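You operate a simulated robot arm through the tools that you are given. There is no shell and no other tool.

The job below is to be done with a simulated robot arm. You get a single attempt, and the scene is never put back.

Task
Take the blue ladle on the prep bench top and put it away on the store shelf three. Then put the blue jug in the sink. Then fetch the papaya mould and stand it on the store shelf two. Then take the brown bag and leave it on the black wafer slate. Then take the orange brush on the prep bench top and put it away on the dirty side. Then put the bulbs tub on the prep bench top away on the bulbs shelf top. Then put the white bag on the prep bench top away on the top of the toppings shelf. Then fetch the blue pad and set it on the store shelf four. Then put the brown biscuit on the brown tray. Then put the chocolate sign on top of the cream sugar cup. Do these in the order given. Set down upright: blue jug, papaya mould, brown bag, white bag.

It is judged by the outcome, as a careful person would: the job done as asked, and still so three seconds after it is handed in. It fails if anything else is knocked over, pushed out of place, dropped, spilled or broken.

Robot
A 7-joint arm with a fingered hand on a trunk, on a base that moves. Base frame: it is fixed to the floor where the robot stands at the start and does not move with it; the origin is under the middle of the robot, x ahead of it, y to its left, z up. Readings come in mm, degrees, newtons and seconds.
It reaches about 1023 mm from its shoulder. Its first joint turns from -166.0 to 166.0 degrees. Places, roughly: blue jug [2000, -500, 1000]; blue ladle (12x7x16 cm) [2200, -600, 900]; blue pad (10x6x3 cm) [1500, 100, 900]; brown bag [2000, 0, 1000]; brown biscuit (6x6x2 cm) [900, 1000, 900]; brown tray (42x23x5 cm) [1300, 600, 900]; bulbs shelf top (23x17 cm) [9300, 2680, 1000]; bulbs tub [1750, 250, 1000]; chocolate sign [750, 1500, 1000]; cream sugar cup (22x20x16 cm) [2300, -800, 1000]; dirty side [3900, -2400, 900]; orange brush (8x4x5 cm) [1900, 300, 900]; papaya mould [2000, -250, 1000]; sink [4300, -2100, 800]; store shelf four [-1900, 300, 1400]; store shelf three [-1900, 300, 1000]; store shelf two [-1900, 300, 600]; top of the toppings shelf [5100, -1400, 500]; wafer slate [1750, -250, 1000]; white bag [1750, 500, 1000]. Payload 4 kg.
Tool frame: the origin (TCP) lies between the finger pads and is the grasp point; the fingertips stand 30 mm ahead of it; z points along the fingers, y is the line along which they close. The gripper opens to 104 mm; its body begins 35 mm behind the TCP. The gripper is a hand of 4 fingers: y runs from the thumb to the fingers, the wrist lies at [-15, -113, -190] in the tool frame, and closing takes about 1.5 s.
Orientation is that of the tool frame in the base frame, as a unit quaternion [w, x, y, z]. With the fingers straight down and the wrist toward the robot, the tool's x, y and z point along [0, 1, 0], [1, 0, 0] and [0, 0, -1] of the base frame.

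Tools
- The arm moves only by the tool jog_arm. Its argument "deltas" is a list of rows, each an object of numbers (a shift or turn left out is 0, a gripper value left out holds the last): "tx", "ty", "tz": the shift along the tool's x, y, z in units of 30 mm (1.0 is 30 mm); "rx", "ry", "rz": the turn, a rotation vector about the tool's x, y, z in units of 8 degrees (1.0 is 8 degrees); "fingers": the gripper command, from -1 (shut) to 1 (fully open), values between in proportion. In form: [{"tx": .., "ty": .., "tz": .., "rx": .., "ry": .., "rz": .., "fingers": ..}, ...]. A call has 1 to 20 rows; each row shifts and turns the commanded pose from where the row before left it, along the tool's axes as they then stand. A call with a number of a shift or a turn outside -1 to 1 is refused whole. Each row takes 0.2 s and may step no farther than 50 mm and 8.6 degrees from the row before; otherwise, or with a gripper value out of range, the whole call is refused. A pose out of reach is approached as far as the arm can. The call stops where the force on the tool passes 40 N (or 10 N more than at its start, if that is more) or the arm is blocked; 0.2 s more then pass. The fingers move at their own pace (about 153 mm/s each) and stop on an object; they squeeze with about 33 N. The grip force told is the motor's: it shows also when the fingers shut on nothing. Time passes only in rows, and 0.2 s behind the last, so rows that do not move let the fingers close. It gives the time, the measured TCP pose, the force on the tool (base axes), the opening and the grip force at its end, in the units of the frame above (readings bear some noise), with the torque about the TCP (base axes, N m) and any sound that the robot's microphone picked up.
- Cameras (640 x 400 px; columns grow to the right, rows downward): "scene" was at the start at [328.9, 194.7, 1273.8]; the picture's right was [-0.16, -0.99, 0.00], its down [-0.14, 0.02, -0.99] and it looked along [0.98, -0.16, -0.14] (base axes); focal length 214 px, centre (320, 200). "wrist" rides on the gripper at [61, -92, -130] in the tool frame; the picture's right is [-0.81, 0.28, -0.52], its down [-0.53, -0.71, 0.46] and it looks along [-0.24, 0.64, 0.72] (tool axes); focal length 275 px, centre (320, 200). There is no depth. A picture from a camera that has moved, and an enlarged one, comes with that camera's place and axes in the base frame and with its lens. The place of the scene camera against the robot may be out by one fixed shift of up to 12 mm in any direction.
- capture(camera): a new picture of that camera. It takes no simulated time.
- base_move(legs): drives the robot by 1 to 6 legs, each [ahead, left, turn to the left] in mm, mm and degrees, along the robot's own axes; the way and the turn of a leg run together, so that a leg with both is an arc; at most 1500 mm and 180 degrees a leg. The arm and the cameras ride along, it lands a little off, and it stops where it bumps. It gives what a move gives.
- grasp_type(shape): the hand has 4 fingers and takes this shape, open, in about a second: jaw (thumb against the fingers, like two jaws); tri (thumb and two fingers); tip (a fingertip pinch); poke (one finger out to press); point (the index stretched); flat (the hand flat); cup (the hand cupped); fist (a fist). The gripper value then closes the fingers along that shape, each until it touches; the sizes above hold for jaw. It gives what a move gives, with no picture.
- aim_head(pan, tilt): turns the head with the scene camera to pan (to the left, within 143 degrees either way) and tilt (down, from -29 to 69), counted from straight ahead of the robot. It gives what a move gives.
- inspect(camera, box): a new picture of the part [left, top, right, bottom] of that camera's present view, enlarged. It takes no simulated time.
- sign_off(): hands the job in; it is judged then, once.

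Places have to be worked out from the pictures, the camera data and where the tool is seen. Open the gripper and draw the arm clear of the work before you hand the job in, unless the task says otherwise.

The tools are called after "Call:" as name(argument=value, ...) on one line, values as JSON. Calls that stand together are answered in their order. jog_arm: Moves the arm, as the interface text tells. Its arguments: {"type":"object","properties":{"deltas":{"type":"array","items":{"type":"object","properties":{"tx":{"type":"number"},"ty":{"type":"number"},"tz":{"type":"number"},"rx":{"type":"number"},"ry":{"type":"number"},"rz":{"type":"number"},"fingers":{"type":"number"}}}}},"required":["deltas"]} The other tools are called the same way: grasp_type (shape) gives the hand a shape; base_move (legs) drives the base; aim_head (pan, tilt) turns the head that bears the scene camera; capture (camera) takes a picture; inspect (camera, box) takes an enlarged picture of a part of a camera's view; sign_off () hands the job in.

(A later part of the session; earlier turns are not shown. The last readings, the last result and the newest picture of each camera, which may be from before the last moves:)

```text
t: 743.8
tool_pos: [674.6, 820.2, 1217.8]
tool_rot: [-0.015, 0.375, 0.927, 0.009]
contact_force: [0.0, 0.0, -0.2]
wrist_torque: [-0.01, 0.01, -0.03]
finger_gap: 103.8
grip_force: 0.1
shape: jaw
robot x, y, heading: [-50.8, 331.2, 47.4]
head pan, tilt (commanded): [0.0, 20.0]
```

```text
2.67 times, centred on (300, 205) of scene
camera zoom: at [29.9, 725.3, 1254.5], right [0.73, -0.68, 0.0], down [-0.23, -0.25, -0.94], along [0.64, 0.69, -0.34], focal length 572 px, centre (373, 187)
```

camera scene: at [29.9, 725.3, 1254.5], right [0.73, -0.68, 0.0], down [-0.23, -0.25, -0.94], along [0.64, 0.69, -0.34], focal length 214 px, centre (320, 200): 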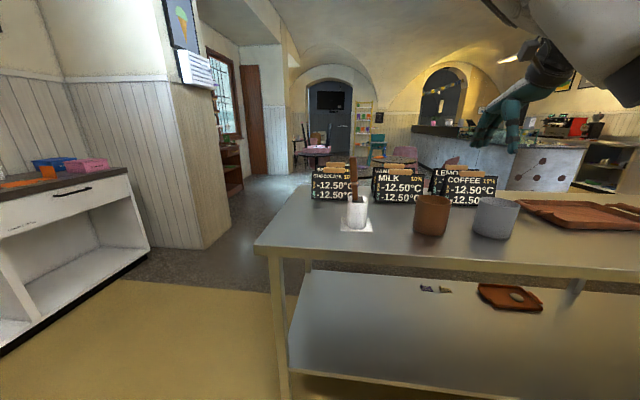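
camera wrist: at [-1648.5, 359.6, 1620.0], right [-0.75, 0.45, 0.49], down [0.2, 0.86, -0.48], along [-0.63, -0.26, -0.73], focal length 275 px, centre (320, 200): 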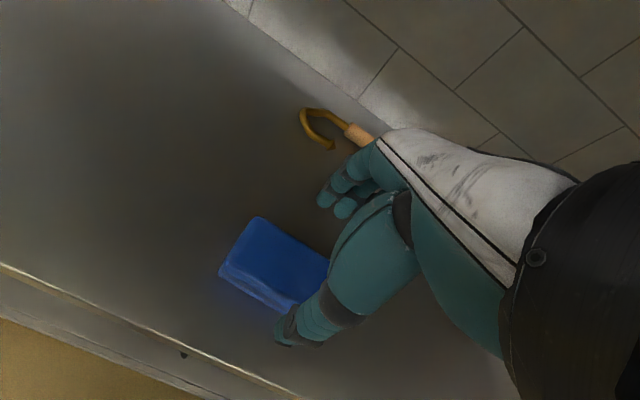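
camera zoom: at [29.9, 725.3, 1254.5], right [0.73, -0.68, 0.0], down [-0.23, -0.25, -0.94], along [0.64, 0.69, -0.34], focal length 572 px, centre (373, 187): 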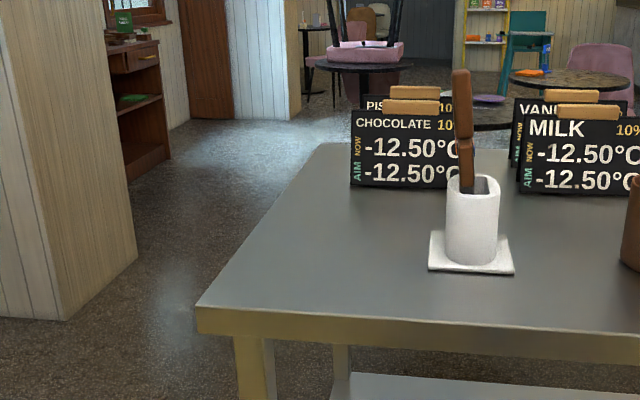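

The chocolate sign stands at the bench's left end; the biscuit should be between the pots. I straighten and approach.

Call:
base_move(legs=[[0, 0, -6], [200, 20, 0]])

Call:
aim_head(pan=-15, tilt=28)

Call:
capture(camera="scene")

Call:
capture(camera="wrist")

Call:
inspect(camera="scene", box=[200, 130, 440, 280])

```text
t: 745.9
tool_pos: [857.8, 887.3, 1218.0]
tool_rot: [-0.015, 0.422, 0.907, 0.009]
contact_force: [0.4, 0.1, 0.7]
wrist_torque: [-0.02, 0.02, 0.03]
finger_gap: 103.8
grip_force: 0.1
shape: jaw
robot x, y, heading: [93.5, 479.3, 41.7]
head pan, tilt (commanded): [0.0, 20.0]
```

```text
t: 746.7
tool_pos: [857.9, 887.8, 1218.5]
tool_rot: [-0.015, 0.422, 0.906, 0.01]
contact_force: [-0.4, 0.3, -0.7]
wrist_torque: [-0.01, -0.02, 0.04]
finger_gap: 103.9
grip_force: 0.0
shape: jaw
robot x, y, heading: [88.3, 478.2, 41.5]
head pan, tilt (commanded): [-15.0, 28.0]
```

```text
taken
camera scene: at [217.2, 840.2, 1241.5], right [0.44, -0.9, 0.0], down [-0.42, -0.21, -0.88], along [0.79, 0.39, -0.47], focal length 214 px, centre (320, 200)
```

scene: 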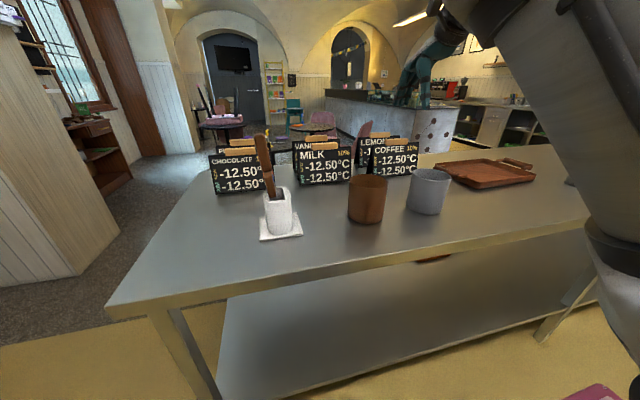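

```text
taken
camera wrist: at [751.4, 871.8, 1350.5], right [0.74, -0.46, 0.49], down [-0.21, -0.85, -0.48], along [0.64, 0.25, -0.73], focal length 275 px, centre (320, 200)
```

wrist: 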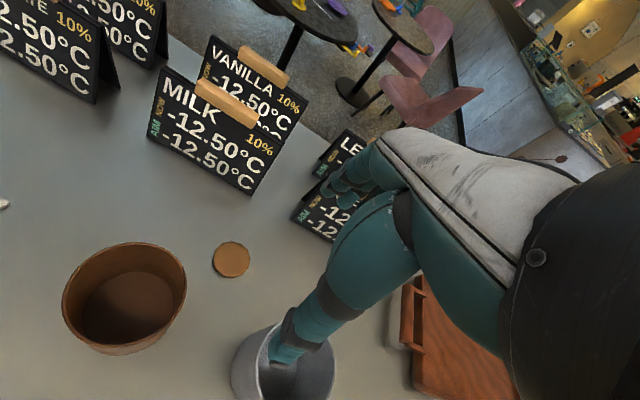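

```text
2.67 times, centred on (320, 205) of scene
camera zoom: at [217.2, 840.2, 1241.5], right [0.44, -0.9, 0.0], down [-0.42, -0.21, -0.88], along [0.79, 0.39, -0.47], focal length 572 px, centre (320, 187)
```

zoom: 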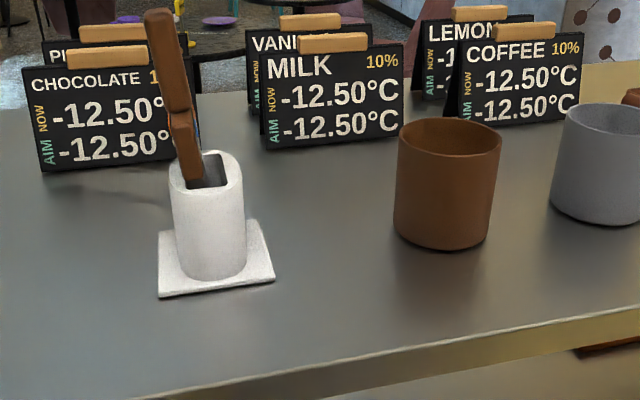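

The biscuit is at about (901,965) between and behind the two pots. I line the hand up so the thumb passes between the pots, and hover above it.

Call:
jog_arm(deltas=[{"rz": -0.8, "fingers": 0.8}, {"ty": 0.95, "tx": 0.24}, {"ty": 0.95, "tx": 0.24}, {"ty": 0.95, "tx": 0.24}, {"tz": 0.9}, {"tz": 0.9}, {"tz": 0.9}, {"tz": 0.9}, {}])

Call:
capture(camera="wrist")

Call:
capture(camera="scene")

```text
t: 748.7
tool_pos: [899.3, 968.3, 1112.7]
tool_rot: [-0.015, 0.371, 0.929, 0.012]
contact_force: [-0.2, -0.5, 0.2]
wrist_torque: [0.01, -0.03, 0.02]
finger_gap: 93.9
grip_force: 0.0
shape: jaw
robot x, y, heading: [90.3, 481.6, 41.6]
head pan, tilt (commanded): [-15.0, 28.0]
```

```text
taken
camera wrist: at [795.2, 940.1, 1244.4], right [0.79, -0.38, 0.49], down [-0.11, -0.87, -0.48], along [0.61, 0.32, -0.73], focal length 275 px, centre (320, 200)
```

wrist: 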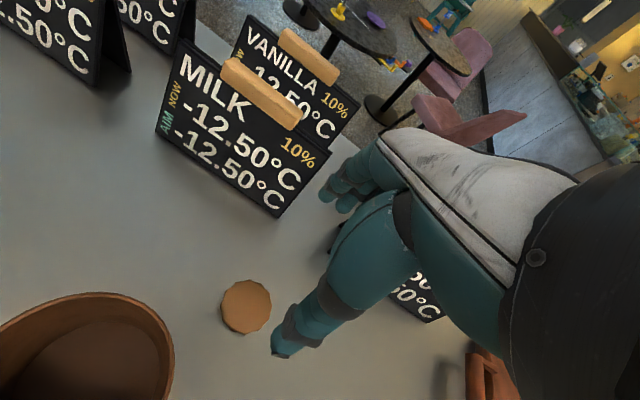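

```text
taken
camera scene: at [217.2, 840.2, 1241.5], right [0.44, -0.9, 0.0], down [-0.42, -0.21, -0.88], along [0.79, 0.39, -0.47], focal length 214 px, centre (320, 200)
```

scene: 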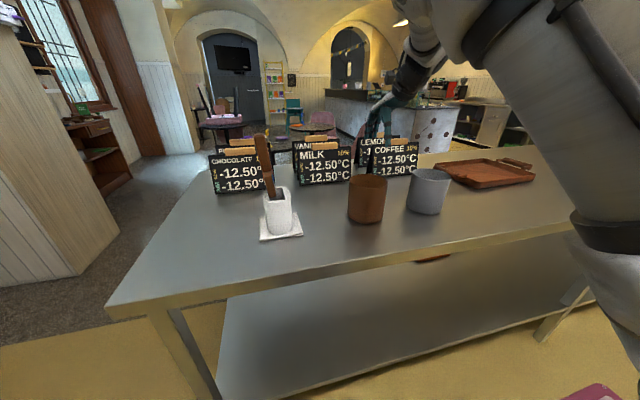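

I correct 10 mm right and descend partway to check the thumb's clearance from the pots.

Call:
jog_arm(deltas=[{"tx": -0.33, "ty": 0.12}, {"tz": 0.9}, {"tz": 0.9}, {"tz": 0.9}, {"tz": 0.6}, {}])

Call:
capture(camera="wrist")

Call:
inspect(camera="scene", box=[300, 110, 460, 230])

```text
t: 750.1
tool_pos: [908.4, 966.8, 1013.5]
tool_rot: [-0.014, 0.372, 0.928, 0.011]
contact_force: [-0.3, -1.0, 0.1]
wrist_torque: [-0.04, -0.02, 0.0]
finger_gap: 93.4
grip_force: 0.0
shape: jaw
robot x, y, heading: [85.6, 482.8, 41.5]
head pan, tilt (commanded): [-15.0, 28.0]
```

```text
taken
camera wrist: at [804.4, 938.8, 1144.2], right [0.79, -0.38, 0.49], down [-0.11, -0.87, -0.48], along [0.61, 0.32, -0.73], focal length 275 px, centre (320, 200)
```

wrist: 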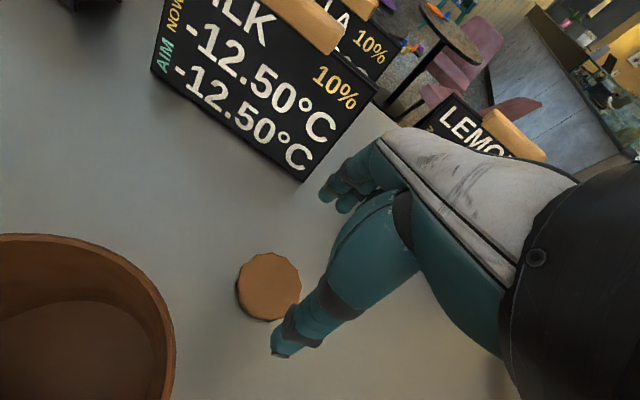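

```text
3.33 times, centred on (380, 170) of scene
camera zoom: at [217.2, 840.2, 1241.5], right [0.44, -0.9, 0.0], down [-0.42, -0.21, -0.88], along [0.79, 0.39, -0.47], focal length 715 px, centre (120, 300)
```

zoom: 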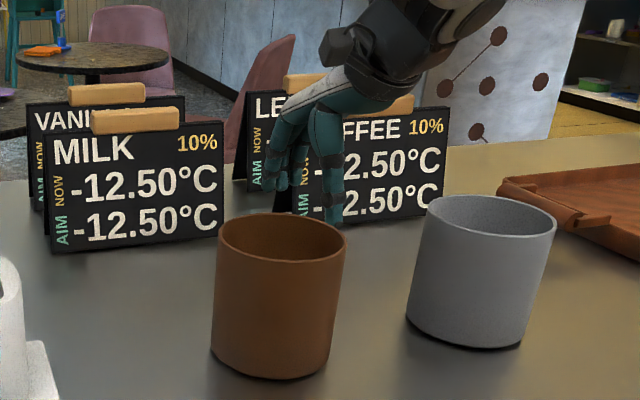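

Alignment is excellent and clearances are fine. I go down and grip the biscuit.

Call:
jog_arm(deltas=[{"tz": 0.9}, {"tz": 0.9}, {"tz": 0.75}, {}, {"fingers": 0.3}, {"fingers": 0}, {"fingers": -1}, {}, {}, {}, {}, {}])

Call:
capture(camera="wrist")

```text
t: 752.7
tool_pos: [905.2, 970.5, 936.7]
tool_rot: [-0.013, 0.371, 0.928, 0.012]
contact_force: [-1.4, -0.1, 7.8]
wrist_torque: [-0.03, 0.06, 0.01]
finger_gap: 50.4
grip_force: 32.9
shape: jaw
robot x, y, heading: [91.3, 480.2, 41.4]
head pan, tilt (commanded): [-15.0, 28.0]
```

```text
taken
camera wrist: at [801.3, 941.5, 1067.6], right [0.79, -0.38, 0.49], down [-0.11, -0.87, -0.48], along [0.61, 0.32, -0.73], focal length 275 px, centre (320, 200)
```

wrist: 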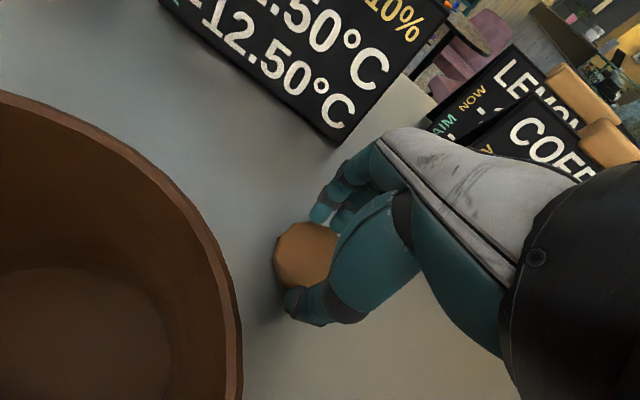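

Holding the biscuit (gap 50 mm). I lift and check.

Call:
jog_arm(deltas=[{"tz": -0.2}, {"tz": -0.5}, {"tz": -0.8}, {"tz": -0.9}, {"tz": -0.9}, {"tz": -0.9}, {"tz": -0.9}, {"tz": -0.9}, {}])

Call:
capture(camera="wrist")

Call:
capture(camera="scene")

```text
t: 754.7
tool_pos: [909.5, 963.0, 1118.2]
tool_rot: [-0.015, 0.371, 0.928, 0.011]
contact_force: [-0.4, -0.9, -0.8]
wrist_torque: [0.01, -0.01, 0.0]
finger_gap: 29.4
grip_force: 32.6
shape: jaw
robot x, y, heading: [90.5, 483.7, 41.3]
head pan, tilt (commanded): [-15.0, 28.0]
```

```text
taken
camera wrist: at [805.2, 934.5, 1248.3], right [0.79, -0.38, 0.49], down [-0.11, -0.87, -0.48], along [0.61, 0.32, -0.73], focal length 275 px, centre (320, 200)
```

wrist: 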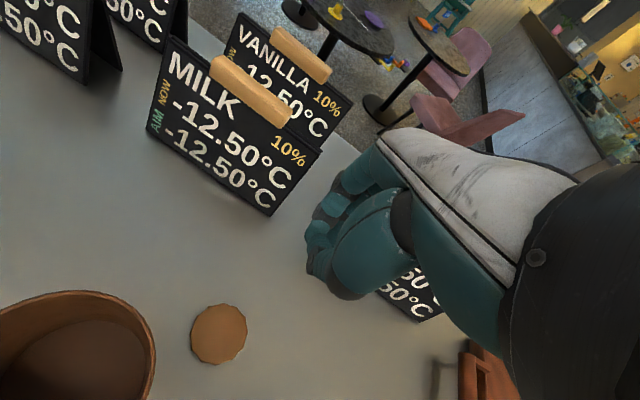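

```text
taken
camera scene: at [217.2, 840.2, 1241.5], right [0.44, -0.9, 0.0], down [-0.42, -0.21, -0.88], along [0.79, 0.39, -0.47], focal length 214 px, centre (320, 200)
```

scene: 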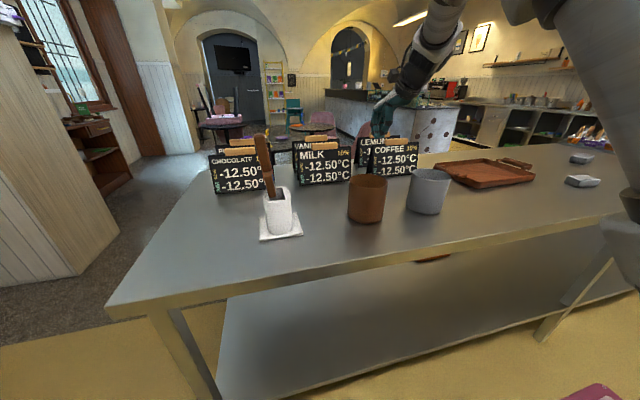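

The biscuit slipped out and lies on the bench about 35 mm nearer, at ~(878,946), closer to the brown pot. I'll regrasp it with the hand turned (closing direction ~120°), which gives clearance from both pots, and lower this time.

Call:
jog_arm(deltas=[{"fingers": 0.46}, {"rz": -1}, {"rz": -1}, {"rz": -1}, {"rz": -1}, {"rz": -1}, {"rz": -1}, {"rz": -1}, {"rz": -1}, {"rz": -1}, {"rz": -0.2}, {}])

Call:
capture(camera="wrist")

Call:
capture(camera="scene")

```text
t: 757.3
tool_pos: [908.5, 962.8, 1116.4]
tool_rot: [-0.004, -0.26, 0.965, 0.017]
contact_force: [0.8, -0.5, -0.7]
wrist_torque: [0.0, 0.0, -0.01]
finger_gap: 75.7
grip_force: 0.1
shape: jaw
robot x, y, heading: [86.6, 477.6, 41.2]
head pan, tilt (commanded): [-15.0, 28.0]
```

```text
taken
camera wrist: at [904.8, 849.1, 1243.4], right [0.57, 0.63, 0.53], down [0.81, -0.34, -0.48], along [-0.13, 0.7, -0.7], focal length 275 px, centre (320, 200)
```

wrist: 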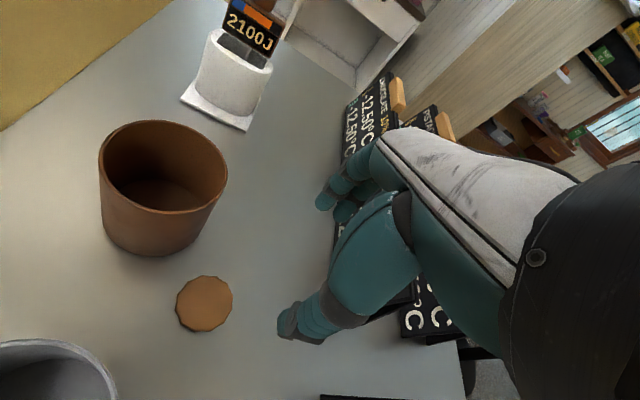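

```text
taken
camera scene: at [217.2, 840.1, 1241.5], right [0.44, -0.9, 0.0], down [-0.42, -0.21, -0.88], along [0.79, 0.39, -0.47], focal length 214 px, centre (320, 200)
```

scene: 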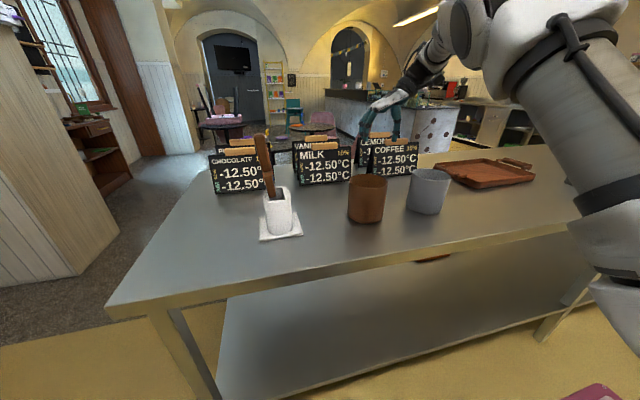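

Biscuit now measured at about (888,940). I move over it and descend partway to verify.

Call:
jog_arm(deltas=[{"tx": 0.94, "ty": -0.33}, {"tz": 0.9}, {"tz": 0.9}, {"tz": 0.9}, {"tz": 0.7}, {}])

Call:
capture(camera="wrist")

Call:
inspect(camera="scene", box=[300, 110, 460, 230])

```text
t: 758.7
tool_pos: [887.9, 943.6, 1013.7]
tool_rot: [-0.004, -0.259, 0.966, 0.018]
contact_force: [-0.2, 0.1, -0.2]
wrist_torque: [0.01, 0.03, -0.01]
finger_gap: 75.8
grip_force: 0.0
shape: jaw
robot x, y, heading: [88.2, 477.6, 41.0]
head pan, tilt (commanded): [-15.0, 28.0]
```

```text
taken
camera wrist: at [883.4, 829.7, 1141.0], right [0.57, 0.63, 0.53], down [0.81, -0.34, -0.48], along [-0.12, 0.7, -0.7], focal length 275 px, centre (320, 200)
```

wrist: 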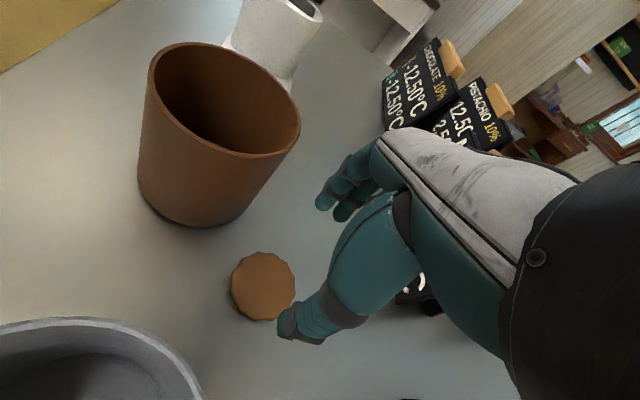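

```text
3.33 times, centred on (380, 170) of scene
camera zoom: at [217.2, 840.1, 1241.5], right [0.44, -0.9, 0.0], down [-0.42, -0.21, -0.88], along [0.79, 0.39, -0.47], focal length 715 px, centre (120, 300)
```

zoom: 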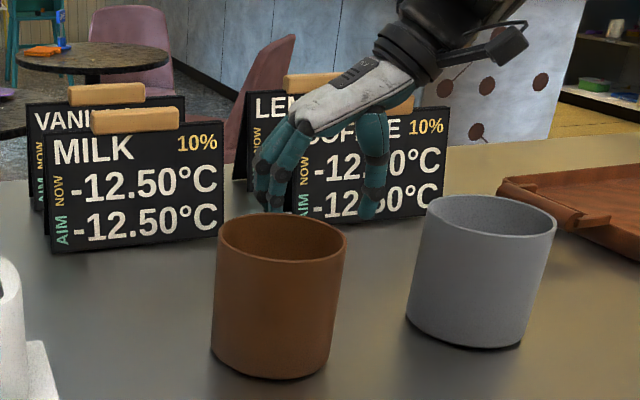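

Good. I nudge 5 mm and go down to about z=933, then small steps to just above the bench.

Call:
jog_arm(deltas=[{"tx": 0.12, "ty": -0.16}, {"tz": 0.9}, {"tz": 0.9}, {"tz": 0.7}, {}])

Call:
capture(camera="wrist")

Call:
inspect(camera="scene", box=[300, 110, 460, 230])

```text
t: 759.9
tool_pos: [883.9, 940.3, 937.3]
tool_rot: [-0.004, -0.259, 0.966, 0.018]
contact_force: [0.8, 0.4, -1.1]
wrist_torque: [0.02, 0.0, 0.03]
finger_gap: 75.6
grip_force: 0.1
shape: jaw
robot x, y, heading: [88.7, 479.7, 41.1]
head pan, tilt (commanded): [-15.0, 28.0]
```

```text
taken
camera wrist: at [881.6, 826.9, 1065.1], right [0.57, 0.63, 0.53], down [0.81, -0.34, -0.48], along [-0.12, 0.7, -0.7], focal length 275 px, centre (320, 200)
```

wrist: 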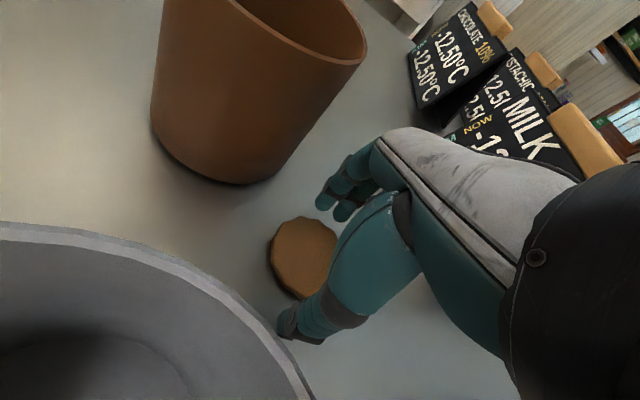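

```text
3.33 times, centred on (380, 170) of scene
camera zoom: at [217.2, 840.1, 1241.5], right [0.44, -0.9, 0.0], down [-0.42, -0.21, -0.88], along [0.79, 0.39, -0.47], focal length 715 px, centre (120, 300)
```

zoom: 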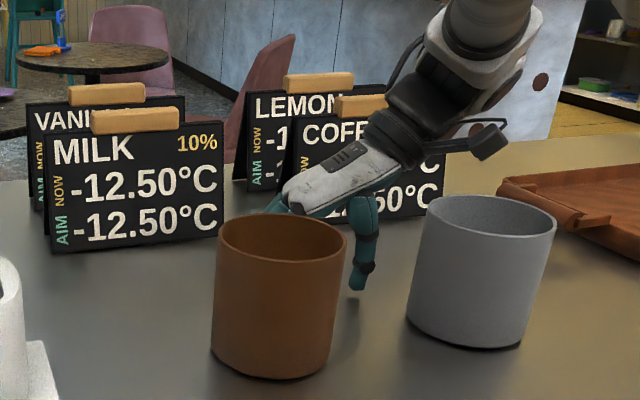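

The biscuit is centred between thumb and fingers. I lower to just above the bench and close.

Call:
jog_arm(deltas=[{"tz": 0.12}, {"tz": 0.08}, {}])

Call:
jog_arm(deltas=[{"fingers": 0.25}, {"fingers": 0.1}, {"fingers": -0.3}, {"fingers": -1}, {}, {}, {}, {}])

Call:
capture(camera="wrist")

```text
t: 760.7
tool_pos: [884.4, 941.7, 933.2]
tool_rot: [-0.004, -0.259, 0.966, 0.017]
contact_force: [0.2, -0.4, -0.4]
wrist_torque: [-0.01, 0.05, 0.02]
finger_gap: 75.7
grip_force: 0.0
shape: jaw
robot x, y, heading: [89.8, 478.6, 41.6]
head pan, tilt (commanded): [-15.0, 28.0]
```

```text
t: 762.5
tool_pos: [883.8, 941.5, 932.2]
tool_rot: [-0.005, -0.259, 0.966, 0.018]
contact_force: [-0.2, 0.2, -0.6]
wrist_torque: [-0.01, 0.02, 0.03]
finger_gap: 50.6
grip_force: 32.9
shape: jaw
robot x, y, heading: [95.3, 481.3, 41.1]
head pan, tilt (commanded): [-15.0, 28.0]
```

```text
taken
camera wrist: at [881.0, 826.9, 1059.9], right [0.57, 0.63, 0.53], down [0.81, -0.34, -0.48], along [-0.12, 0.7, -0.7], focal length 275 px, centre (320, 200)
```

wrist: 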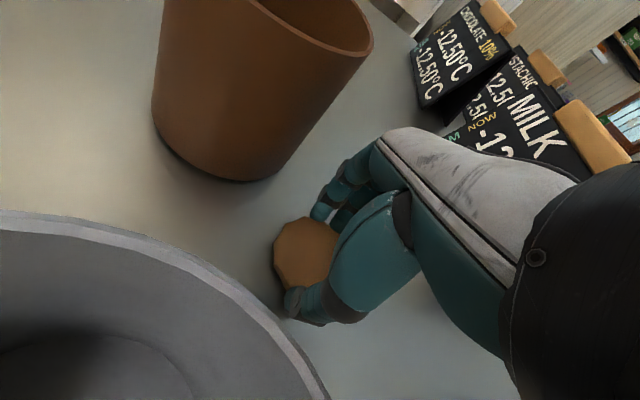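

I lift just 12 mm, slowly, to test the hold.

Call:
jog_arm(deltas=[{"tz": -0.1}, {"tz": -0.1}, {"tz": -0.1}, {"tz": -0.1}, {}, {}])

Call:
capture(camera="wrist")

```text
t: 763.9
tool_pos: [886.6, 940.3, 946.0]
tool_rot: [-0.004, -0.259, 0.966, 0.017]
contact_force: [0.3, -0.3, -0.3]
wrist_torque: [0.0, -0.02, -0.03]
finger_gap: 50.7
grip_force: 33.1
shape: jaw
robot x, y, heading: [90.7, 477.9, 41.2]
head pan, tilt (commanded): [-15.0, 28.0]
```

```text
taken
camera wrist: at [881.9, 825.6, 1072.0], right [0.57, 0.63, 0.53], down [0.81, -0.34, -0.48], along [-0.12, 0.7, -0.7], focal length 275 px, centre (320, 200)
```

wrist: 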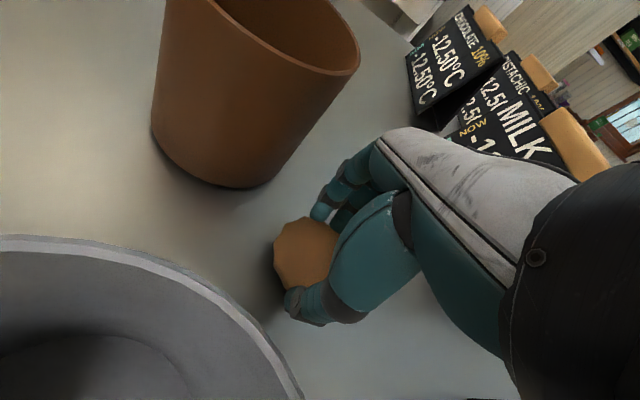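

It comes along with the hand. I keep lifting slowly while watching the grip gap.

Call:
jog_arm(deltas=[{"tz": -0.15}, {"tz": -0.2}, {"tz": -0.25}, {"tz": -0.3}, {"tz": -0.3}, {"tz": -0.3}, {"tz": -0.3}, {"tz": -0.3}, {"tz": -0.3}, {"tz": -0.3}, {"tz": -0.3}, {"tz": -0.3}, {"tz": -0.3}, {"tz": -0.3}, {}])

Call:
capture(camera="wrist")

```text
t: 767.1
tool_pos: [887.6, 936.5, 1062.1]
tool_rot: [-0.005, -0.259, 0.966, 0.017]
contact_force: [0.0, -0.1, 0.0]
wrist_torque: [0.0, 0.0, -0.01]
finger_gap: 50.7
grip_force: 32.7
shape: jaw
robot x, y, heading: [89.8, 481.2, 41.3]
head pan, tilt (commanded): [-15.0, 28.0]
```

```text
taken
camera wrist: at [884.5, 822.6, 1189.0], right [0.57, 0.63, 0.53], down [0.81, -0.34, -0.48], along [-0.12, 0.7, -0.7], focal length 275 px, centre (320, 200)
```

wrist: 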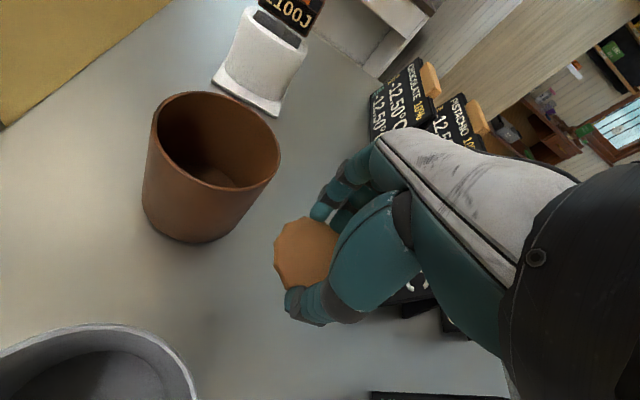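

The biscuit is secure. I raise a bit more and slide the base right so the hand comes over the brown tray.

Call:
jog_arm(deltas=[{"tz": -0.4}, {"tz": -0.5}, {"tz": -0.5}, {"tz": -0.5}, {"tz": -0.4}, {}])

Call:
base_move(legs=[[0, -520, 0]])

Call:
capture(camera="wrist")

Call:
capture(camera="scene")

```text
t: 768.5
tool_pos: [888.8, 934.7, 1130.9]
tool_rot: [-0.004, -0.259, 0.966, 0.017]
contact_force: [0.5, 0.4, -0.8]
wrist_torque: [0.01, -0.01, 0.01]
finger_gap: 50.6
grip_force: 33.2
shape: jaw
robot x, y, heading: [86.8, 479.5, 41.5]
head pan, tilt (commanded): [-15.0, 28.0]
```

```text
t: 771.5
tool_pos: [1226.3, 558.0, 1129.9]
tool_rot: [-0.004, -0.263, 0.965, 0.018]
contact_force: [-1.0, 0.3, -0.8]
wrist_torque: [0.0, 0.0, 0.0]
finger_gap: 50.6
grip_force: 32.9
shape: jaw
robot x, y, heading: [428.2, 94.6, 42.1]
head pan, tilt (commanded): [-15.0, 28.0]
```

```text
taken
camera wrist: at [1224.0, 443.8, 1257.5], right [0.57, 0.63, 0.53], down [0.81, -0.33, -0.48], along [-0.13, 0.7, -0.7], focal length 275 px, centre (320, 200)
```

wrist: 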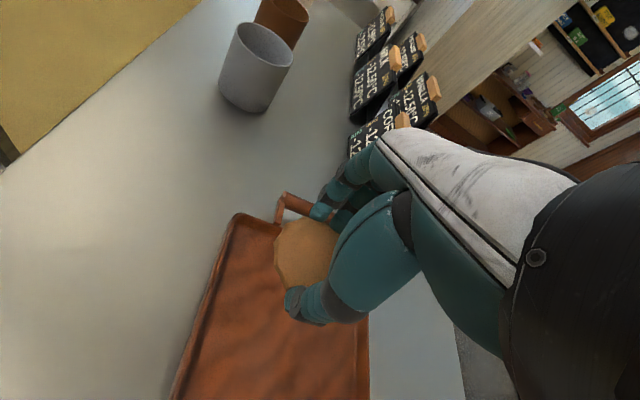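

```text
taken
camera scene: at [555.8, 455.8, 1241.5], right [0.45, -0.89, 0.0], down [-0.42, -0.21, -0.88], along [0.79, 0.4, -0.47], focal length 214 px, centre (320, 200)
```

scene: 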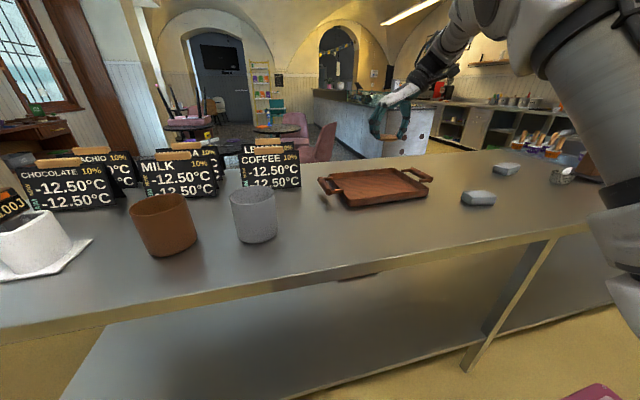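

The tray lies just right and ahead of the hand. I move the biscuit over the tray's middle and lower partway.

Call:
jog_arm(deltas=[{"tx": -0.9, "ty": -0.31}, {"tx": -0.9, "ty": -0.31}, {"tx": -0.9, "ty": -0.31}, {"tz": 0.7}, {"tz": 0.8}, {"tz": 0.8}, {"tz": 0.8}, {"tz": 0.7}, {}])

Call:
capture(camera="wrist")

Call:
inspect(camera="scene", box=[300, 110, 480, 240])

```text
t: 773.5
tool_pos: [1307.3, 580.5, 1016.0]
tool_rot: [-0.005, -0.264, 0.964, 0.018]
contact_force: [0.1, -1.0, 0.1]
wrist_torque: [-0.03, 0.03, 0.02]
finger_gap: 50.7
grip_force: 33.2
shape: jaw
robot x, y, heading: [431.4, 94.0, 42.1]
head pan, tilt (commanded): [-15.0, 28.0]
```

```text
taken
camera wrist: at [1305.2, 465.8, 1143.1], right [0.57, 0.63, 0.53], down [0.81, -0.33, -0.48], along [-0.13, 0.7, -0.7], focal length 275 px, centre (320, 200)
```

wrist: 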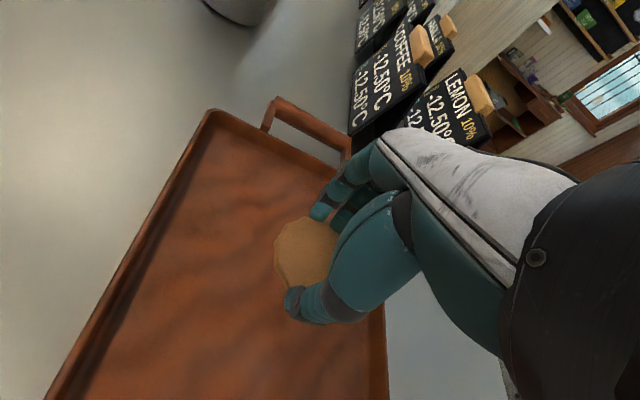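

```text
3.08 times, centred on (390, 175) of scene
camera zoom: at [555.8, 455.8, 1241.5], right [0.45, -0.89, 0.0], down [-0.42, -0.21, -0.88], along [0.79, 0.4, -0.47], focal length 660 px, centre (105, 277)
```

zoom: 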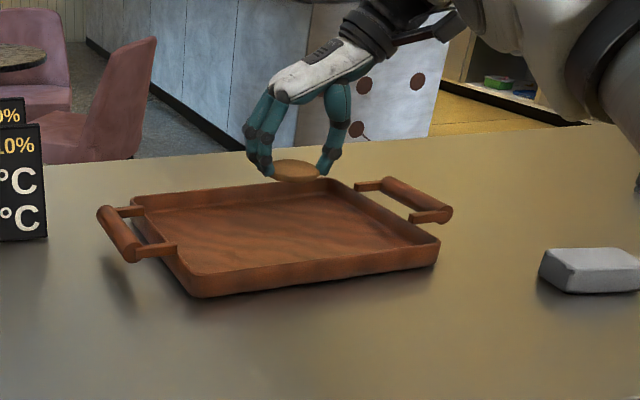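

The spot below is inside the tray, near its middle. I lower the biscuit to the tray floor in small final steps.

Call:
jog_arm(deltas=[{"tz": 0.7}, {"tz": 0.7}, {"tz": 0.5}, {"tz": 0.15}, {}])

Call:
jog_arm(deltas=[{"tz": 0.1}, {"tz": 0.1}, {}])

Call:
inspect(camera="scene", box=[300, 110, 480, 240])

```text
t: 774.7
tool_pos: [1306.5, 580.6, 954.9]
tool_rot: [-0.004, -0.264, 0.964, 0.018]
contact_force: [-0.7, 0.3, -0.9]
wrist_torque: [0.01, 0.01, -0.04]
finger_gap: 50.6
grip_force: 33.2
shape: jaw
robot x, y, heading: [432.7, 93.1, 42.1]
head pan, tilt (commanded): [-15.0, 28.0]
```

```text
t: 775.5
tool_pos: [1307.0, 580.2, 948.6]
tool_rot: [-0.005, -0.265, 0.964, 0.017]
contact_force: [0.3, -0.5, 0.5]
wrist_torque: [0.01, 0.02, 0.01]
finger_gap: 50.5
grip_force: 32.8
shape: jaw
robot x, y, heading: [433.5, 98.0, 42.1]
head pan, tilt (commanded): [-15.0, 28.0]
```

```text
3.08 times, centred on (390, 175) of scene
camera zoom: at [555.8, 455.8, 1241.5], right [0.45, -0.89, 0.0], down [-0.42, -0.21, -0.88], along [0.79, 0.4, -0.47], focal length 660 px, centre (105, 277)
```

zoom: 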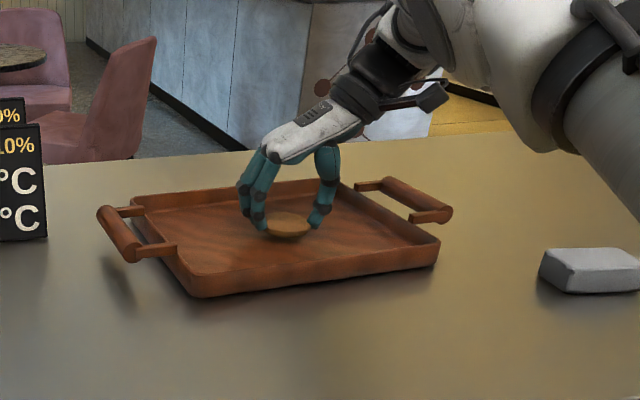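

Call:
jog_arm(deltas=[{"tz": 0.1}, {"tz": 0.1}, {}])

Call:
inspect(camera="scene", box=[330, 140, 430, 210])

```text
t: 776.3
tool_pos: [1308.0, 579.7, 941.7]
tool_rot: [-0.005, -0.265, 0.964, 0.017]
contact_force: [-0.4, -0.3, 0.0]
wrist_torque: [0.04, -0.02, 0.03]
finger_gap: 50.5
grip_force: 32.8
shape: jaw
robot x, y, heading: [434.2, 93.8, 42.0]
head pan, tilt (commanded): [-15.0, 28.0]
```

```text
5.71 times, centred on (380, 175) of scene
camera zoom: at [555.8, 455.8, 1241.5], right [0.45, -0.89, 0.0], down [-0.42, -0.21, -0.88], along [0.79, 0.4, -0.47], focal length 1226 px, centre (-23, 343)
```

zoom: 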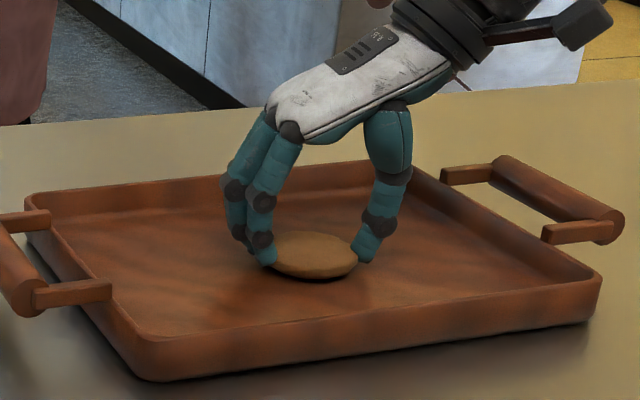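

Very close to the tray floor. Two more small steps, then release.

Call:
jog_arm(deltas=[{"tz": 0.08}, {"tz": 0.08}, {}])

```text
t: 777.1
tool_pos: [1307.2, 580.9, 938.7]
tool_rot: [-0.005, -0.264, 0.964, 0.017]
contact_force: [0.1, -1.4, 7.2]
wrist_torque: [-0.15, -0.09, 0.02]
finger_gap: 50.5
grip_force: 32.8
shape: jaw
robot x, y, heading: [430.9, 94.8, 41.9]
head pan, tilt (commanded): [-15.0, 28.0]
```

Contact (7 N). I open the fingers gently and lift away.

Call:
jog_arm(deltas=[{"fingers": 0.1}, {"fingers": 0.3}, {"fingers": 0.5}, {}, {"tz": -0.3}, {"tz": -0.6}, {"tz": -0.9}, {"tz": -0.9}, {"tz": -0.9}, {"tz": -0.9}, {"tz": -0.9}, {"tz": -0.9}, {}])

Call:
inspect(camera="scene", box=[300, 110, 480, 240])

Call:
capture(camera="wrist")

```text
t: 779.9
tool_pos: [1309.8, 574.4, 1127.6]
tool_rot: [-0.005, -0.264, 0.964, 0.018]
contact_force: [0.8, 0.1, -0.1]
wrist_torque: [-0.03, 0.0, 0.02]
finger_gap: 77.8
grip_force: 0.1
shape: jaw
robot x, y, heading: [435.6, 94.0, 41.7]
head pan, tilt (commanded): [-15.0, 28.0]
```

```text
3.08 times, centred on (390, 175) of scene
camera zoom: at [555.8, 455.8, 1241.5], right [0.45, -0.89, 0.0], down [-0.42, -0.21, -0.88], along [0.79, 0.4, -0.47], focal length 660 px, centre (105, 277)
```

zoom: 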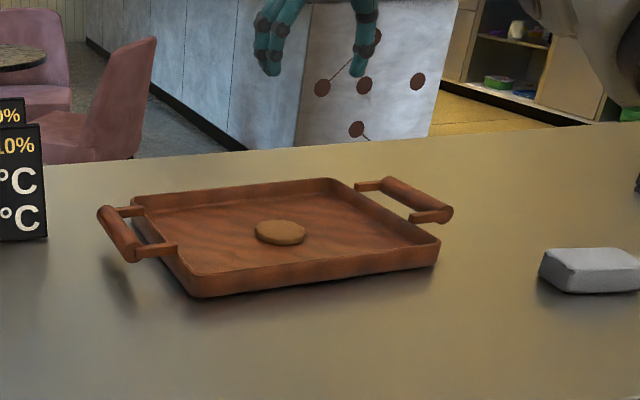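

```text
taken
camera wrist: at [1307.1, 459.9, 1253.5], right [0.57, 0.63, 0.53], down [0.81, -0.33, -0.48], along [-0.13, 0.7, -0.7], focal length 275 px, centre (320, 200)
```

wrist: 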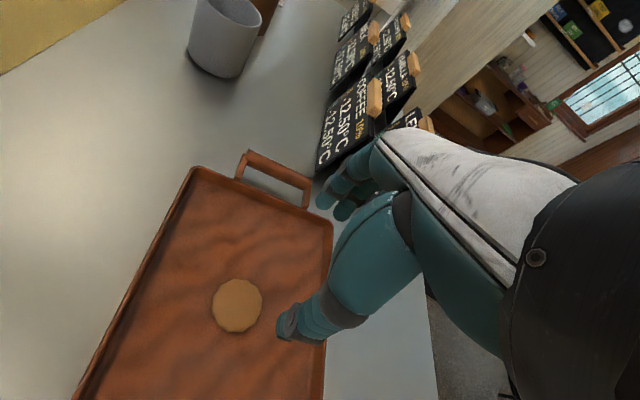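

The biscuit lies on the brown tray. Last: the chocolate sign. I restore the hand pose and slide left to the bench's left end to look at the sign closely.

Call:
jog_arm(deltas=[{"rz": 1, "fingers": 1}, {"rz": 1}, {"rz": 1}, {"rz": 1}, {"rz": 1}, {"rz": 1}, {"rz": 1}, {"rz": 1}, {"rz": 1}, {"rz": 0.7}, {"tz": -0.8}, {"tz": -0.8}, {}])

Call:
base_move(legs=[[0, 980, 0]])

Call:
capture(camera="wrist")

Call:
aim_head(pan=-10, tilt=15)

Call:
capture(camera="scene")

```text
t: 782.7
tool_pos: [1310.1, 574.2, 1174.1]
tool_rot: [-0.015, 0.398, 0.917, 0.011]
contact_force: [0.0, -0.2, -0.2]
wrist_torque: [0.03, 0.04, 0.0]
finger_gap: 103.5
grip_force: 0.0
shape: jaw
robot x, y, heading: [432.0, 94.0, 41.9]
head pan, tilt (commanded): [-15.0, 28.0]
```

```text
t: 787.7
tool_pos: [669.4, 1289.8, 1174.1]
tool_rot: [-0.015, 0.4, 0.916, 0.011]
contact_force: [1.0, -0.1, -0.3]
wrist_torque: [-0.04, -0.01, -0.03]
finger_gap: 103.9
grip_force: 0.2
shape: jaw
robot x, y, heading: [-208.5, 813.6, 41.6]
head pan, tilt (commanded): [-15.0, 28.0]
```

```text
taken
camera wrist: at [564.7, 1268.5, 1305.6], right [0.76, -0.42, 0.49], down [-0.17, -0.86, -0.48], along [0.63, 0.28, -0.73], focal length 275 px, centre (320, 200)
```

wrist: 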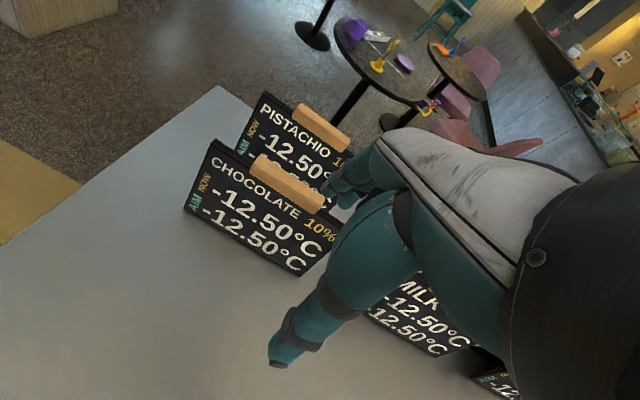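

```text
t: 788.5
tool_pos: [670.1, 1289.3, 1173.4]
tool_rot: [-0.014, 0.4, 0.916, 0.011]
contact_force: [-0.7, 0.2, 0.6]
wrist_torque: [0.04, -0.02, -0.01]
finger_gap: 103.8
grip_force: 0.1
shape: jaw
robot x, y, heading: [-211.5, 819.7, 41.8]
head pan, tilt (commanded): [-10.0, 15.0]
```

```text
taken
camera scene: at [-87.1, 1183.0, 1262.5], right [0.52, -0.85, 0.0], down [-0.22, -0.14, -0.97], along [0.82, 0.51, -0.26], focal length 214 px, centre (320, 200)
```

scene: 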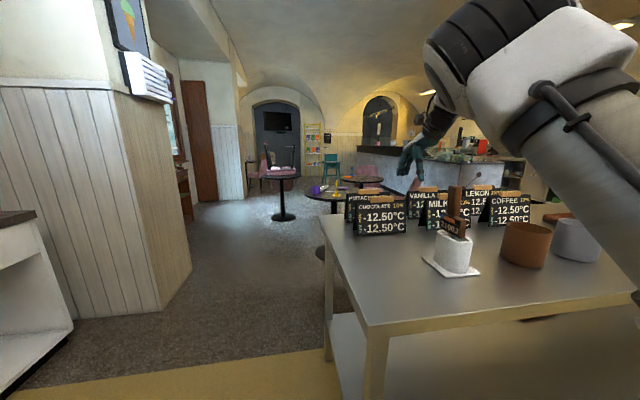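

I zoom in on the chocolate sign from the wrist camera.

Call:
inspect(camera="wrist", box=[170, 90, 370, 290])

Call:
inspect(camera="scene", box=[320, 170, 480, 280])

```text
2.00 times, centred on (270, 190) of wrist
camera zoom: at [564.7, 1268.5, 1305.6], right [0.76, -0.42, 0.49], down [-0.17, -0.86, -0.48], along [0.63, 0.28, -0.73], focal length 551 px, centre (420, 220)
```

zoom: 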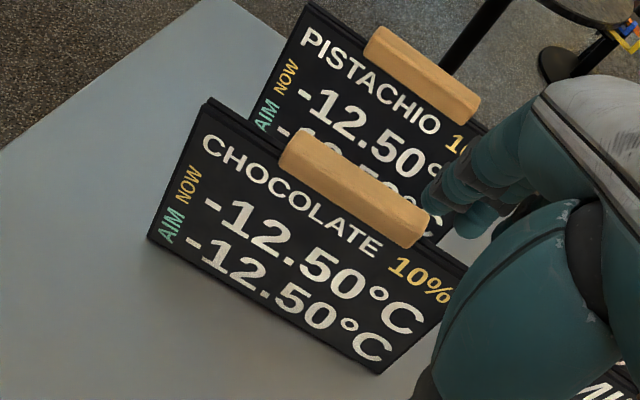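

```text
3.64 times, centred on (400, 225) of scene
camera zoom: at [-87.1, 1183.0, 1262.5], right [0.52, -0.85, 0.0], down [-0.22, -0.14, -0.97], along [0.82, 0.51, -0.26], focal length 780 px, centre (29, 109)
```

zoom: 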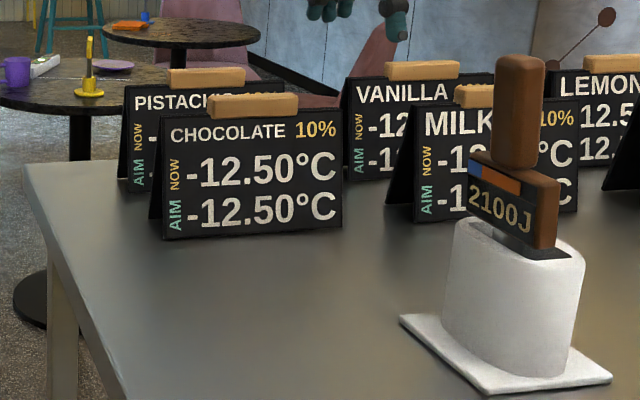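

The sign is a little tent about 210 mm wide with a wooden bar on top; its bar centre is near (746,1395,1045). I move above the bar and check alignment.

Call:
jog_arm(deltas=[{"ty": 0.85, "tx": 0.18, "fingers": 0.6}, {"ty": 0.85, "tx": 0.18}, {"ty": 0.85, "tx": 0.18}, {"ty": 0.85, "tx": 0.18}, {"ty": 0.87, "tx": 0.18}, {"tz": 0.6}, {}])

Call:
capture(camera="wrist")

Call:
inspect(camera="wrist", box=[200, 210, 340, 330])

```text
t: 790.0
tool_pos: [747.2, 1397.4, 1156.5]
tool_rot: [-0.015, 0.401, 0.916, 0.011]
contact_force: [1.0, -0.7, -0.2]
wrist_torque: [0.0, 0.0, -0.01]
finger_gap: 83.1
grip_force: 0.0
shape: jaw
robot x, y, heading: [-208.2, 815.7, 41.4]
head pan, tilt (commanded): [-10.0, 15.0]
```

```text
taken
camera wrist: at [641.4, 1376.5, 1288.7], right [0.76, -0.42, 0.49], down [-0.17, -0.86, -0.48], along [0.63, 0.28, -0.73], focal length 275 px, centre (320, 200)
```

wrist: 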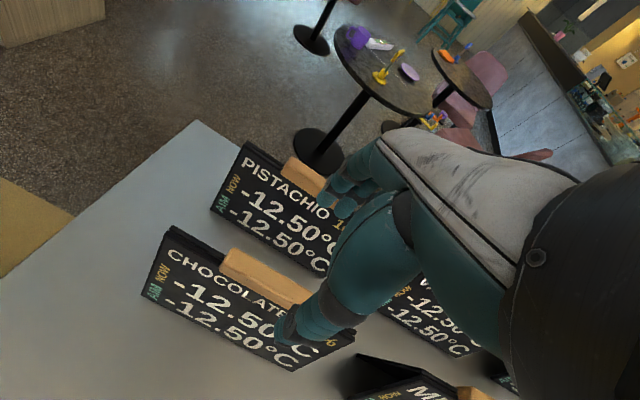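

```text
3.33 times, centred on (270, 270) of wrist
camera zoom: at [641.4, 1376.5, 1288.7], right [0.76, -0.42, 0.49], down [-0.17, -0.86, -0.48], along [0.63, 0.28, -0.73], focal length 918 px, centre (487, -33)
```

zoom: 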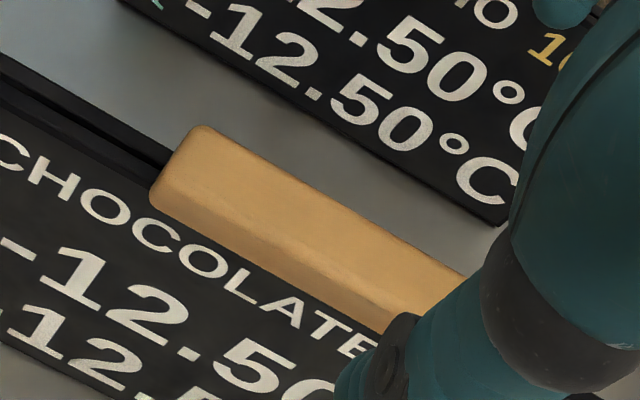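

Well aligned. I descend over the wooden bar and grip it.

Call:
jog_arm(deltas=[{"tx": -0.08, "ty": 0.12}, {"tz": 0.9}, {"tz": 0.9}, {"tz": 0.9}, {"tz": 0.75}, {}, {"fingers": 0.2}, {"fingers": -0.2}, {"fingers": -1}, {}, {}, {}, {}, {}])

Call:
capture(camera="wrist")

Call:
inspect(camera="scene", box=[320, 130, 480, 270])

```text
t: 793.0
tool_pos: [747.7, 1400.9, 1054.6]
tool_rot: [-0.014, 0.401, 0.916, 0.009]
contact_force: [-0.5, 0.1, 0.7]
wrist_torque: [-0.03, 0.0, 0.01]
finger_gap: 15.2
grip_force: 32.8
shape: jaw
robot x, y, heading: [-213.3, 816.4, 41.7]
head pan, tilt (commanded): [-10.0, 15.0]
```

```text
taken
camera wrist: at [642.4, 1380.1, 1185.9], right [0.76, -0.42, 0.49], down [-0.17, -0.86, -0.48], along [0.63, 0.28, -0.73], focal length 275 px, centre (320, 200)
```

wrist: 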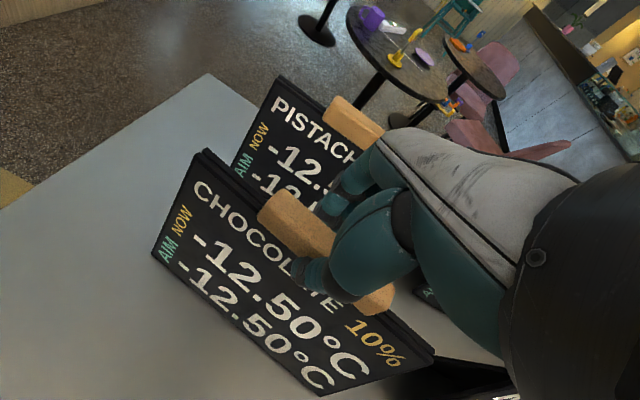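

```text
2.86 times, centred on (400, 200) of scene
camera zoom: at [-87.0, 1183.1, 1262.5], right [0.52, -0.85, 0.0], down [-0.22, -0.14, -0.97], along [0.82, 0.51, -0.26], focal length 613 px, centre (91, 200)
```

zoom: 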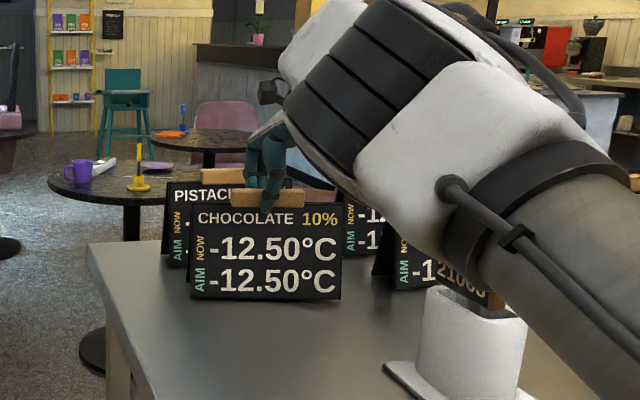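

Gripped (gap 15 mm). I lift slowly straight up.

Call:
jog_arm(deltas=[{"tz": -0.2}, {"tz": -0.3}, {"tz": -0.4}, {"tz": -0.5}, {"tz": -0.6}, {"tz": -0.7}, {"tz": -0.7}, {"tz": -0.7}, {"tz": -0.7}, {}])

Call:
capture(camera="wrist")

Call:
capture(camera="scene")

```text
t: 795.2
tool_pos: [746.6, 1392.8, 1195.1]
tool_rot: [-0.015, 0.4, 0.916, 0.011]
contact_force: [-0.1, 0.5, -2.1]
wrist_torque: [-0.01, -0.03, -0.01]
finger_gap: 15.1
grip_force: 33.1
shape: jaw
out of reach, approached as far as the arm can: row 9
robot x, y, heading: [-212.2, 817.0, 41.8]
head pan, tilt (commanded): [-10.0, 15.0]
```

```text
taken
camera wrist: at [640.8, 1372.0, 1326.5], right [0.76, -0.42, 0.49], down [-0.17, -0.86, -0.48], along [0.62, 0.28, -0.73], focal length 275 px, centre (320, 200)
```

wrist: 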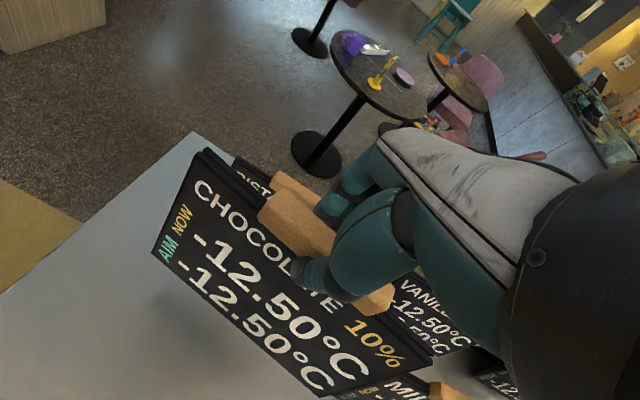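

```text
taken
camera scene: at [-86.9, 1183.1, 1262.5], right [0.52, -0.85, 0.0], down [-0.22, -0.14, -0.97], along [0.82, 0.51, -0.26], focal length 214 px, centre (320, 200)
```

scene: 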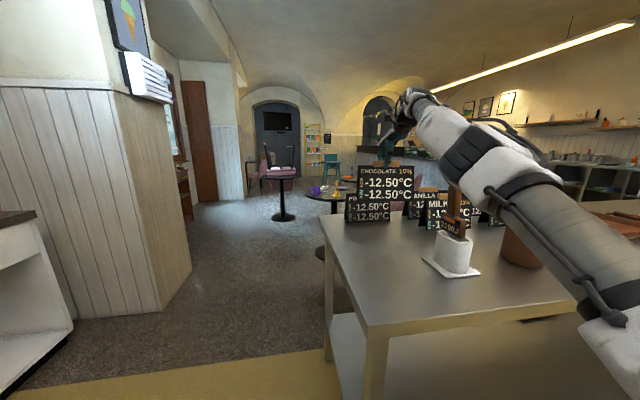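

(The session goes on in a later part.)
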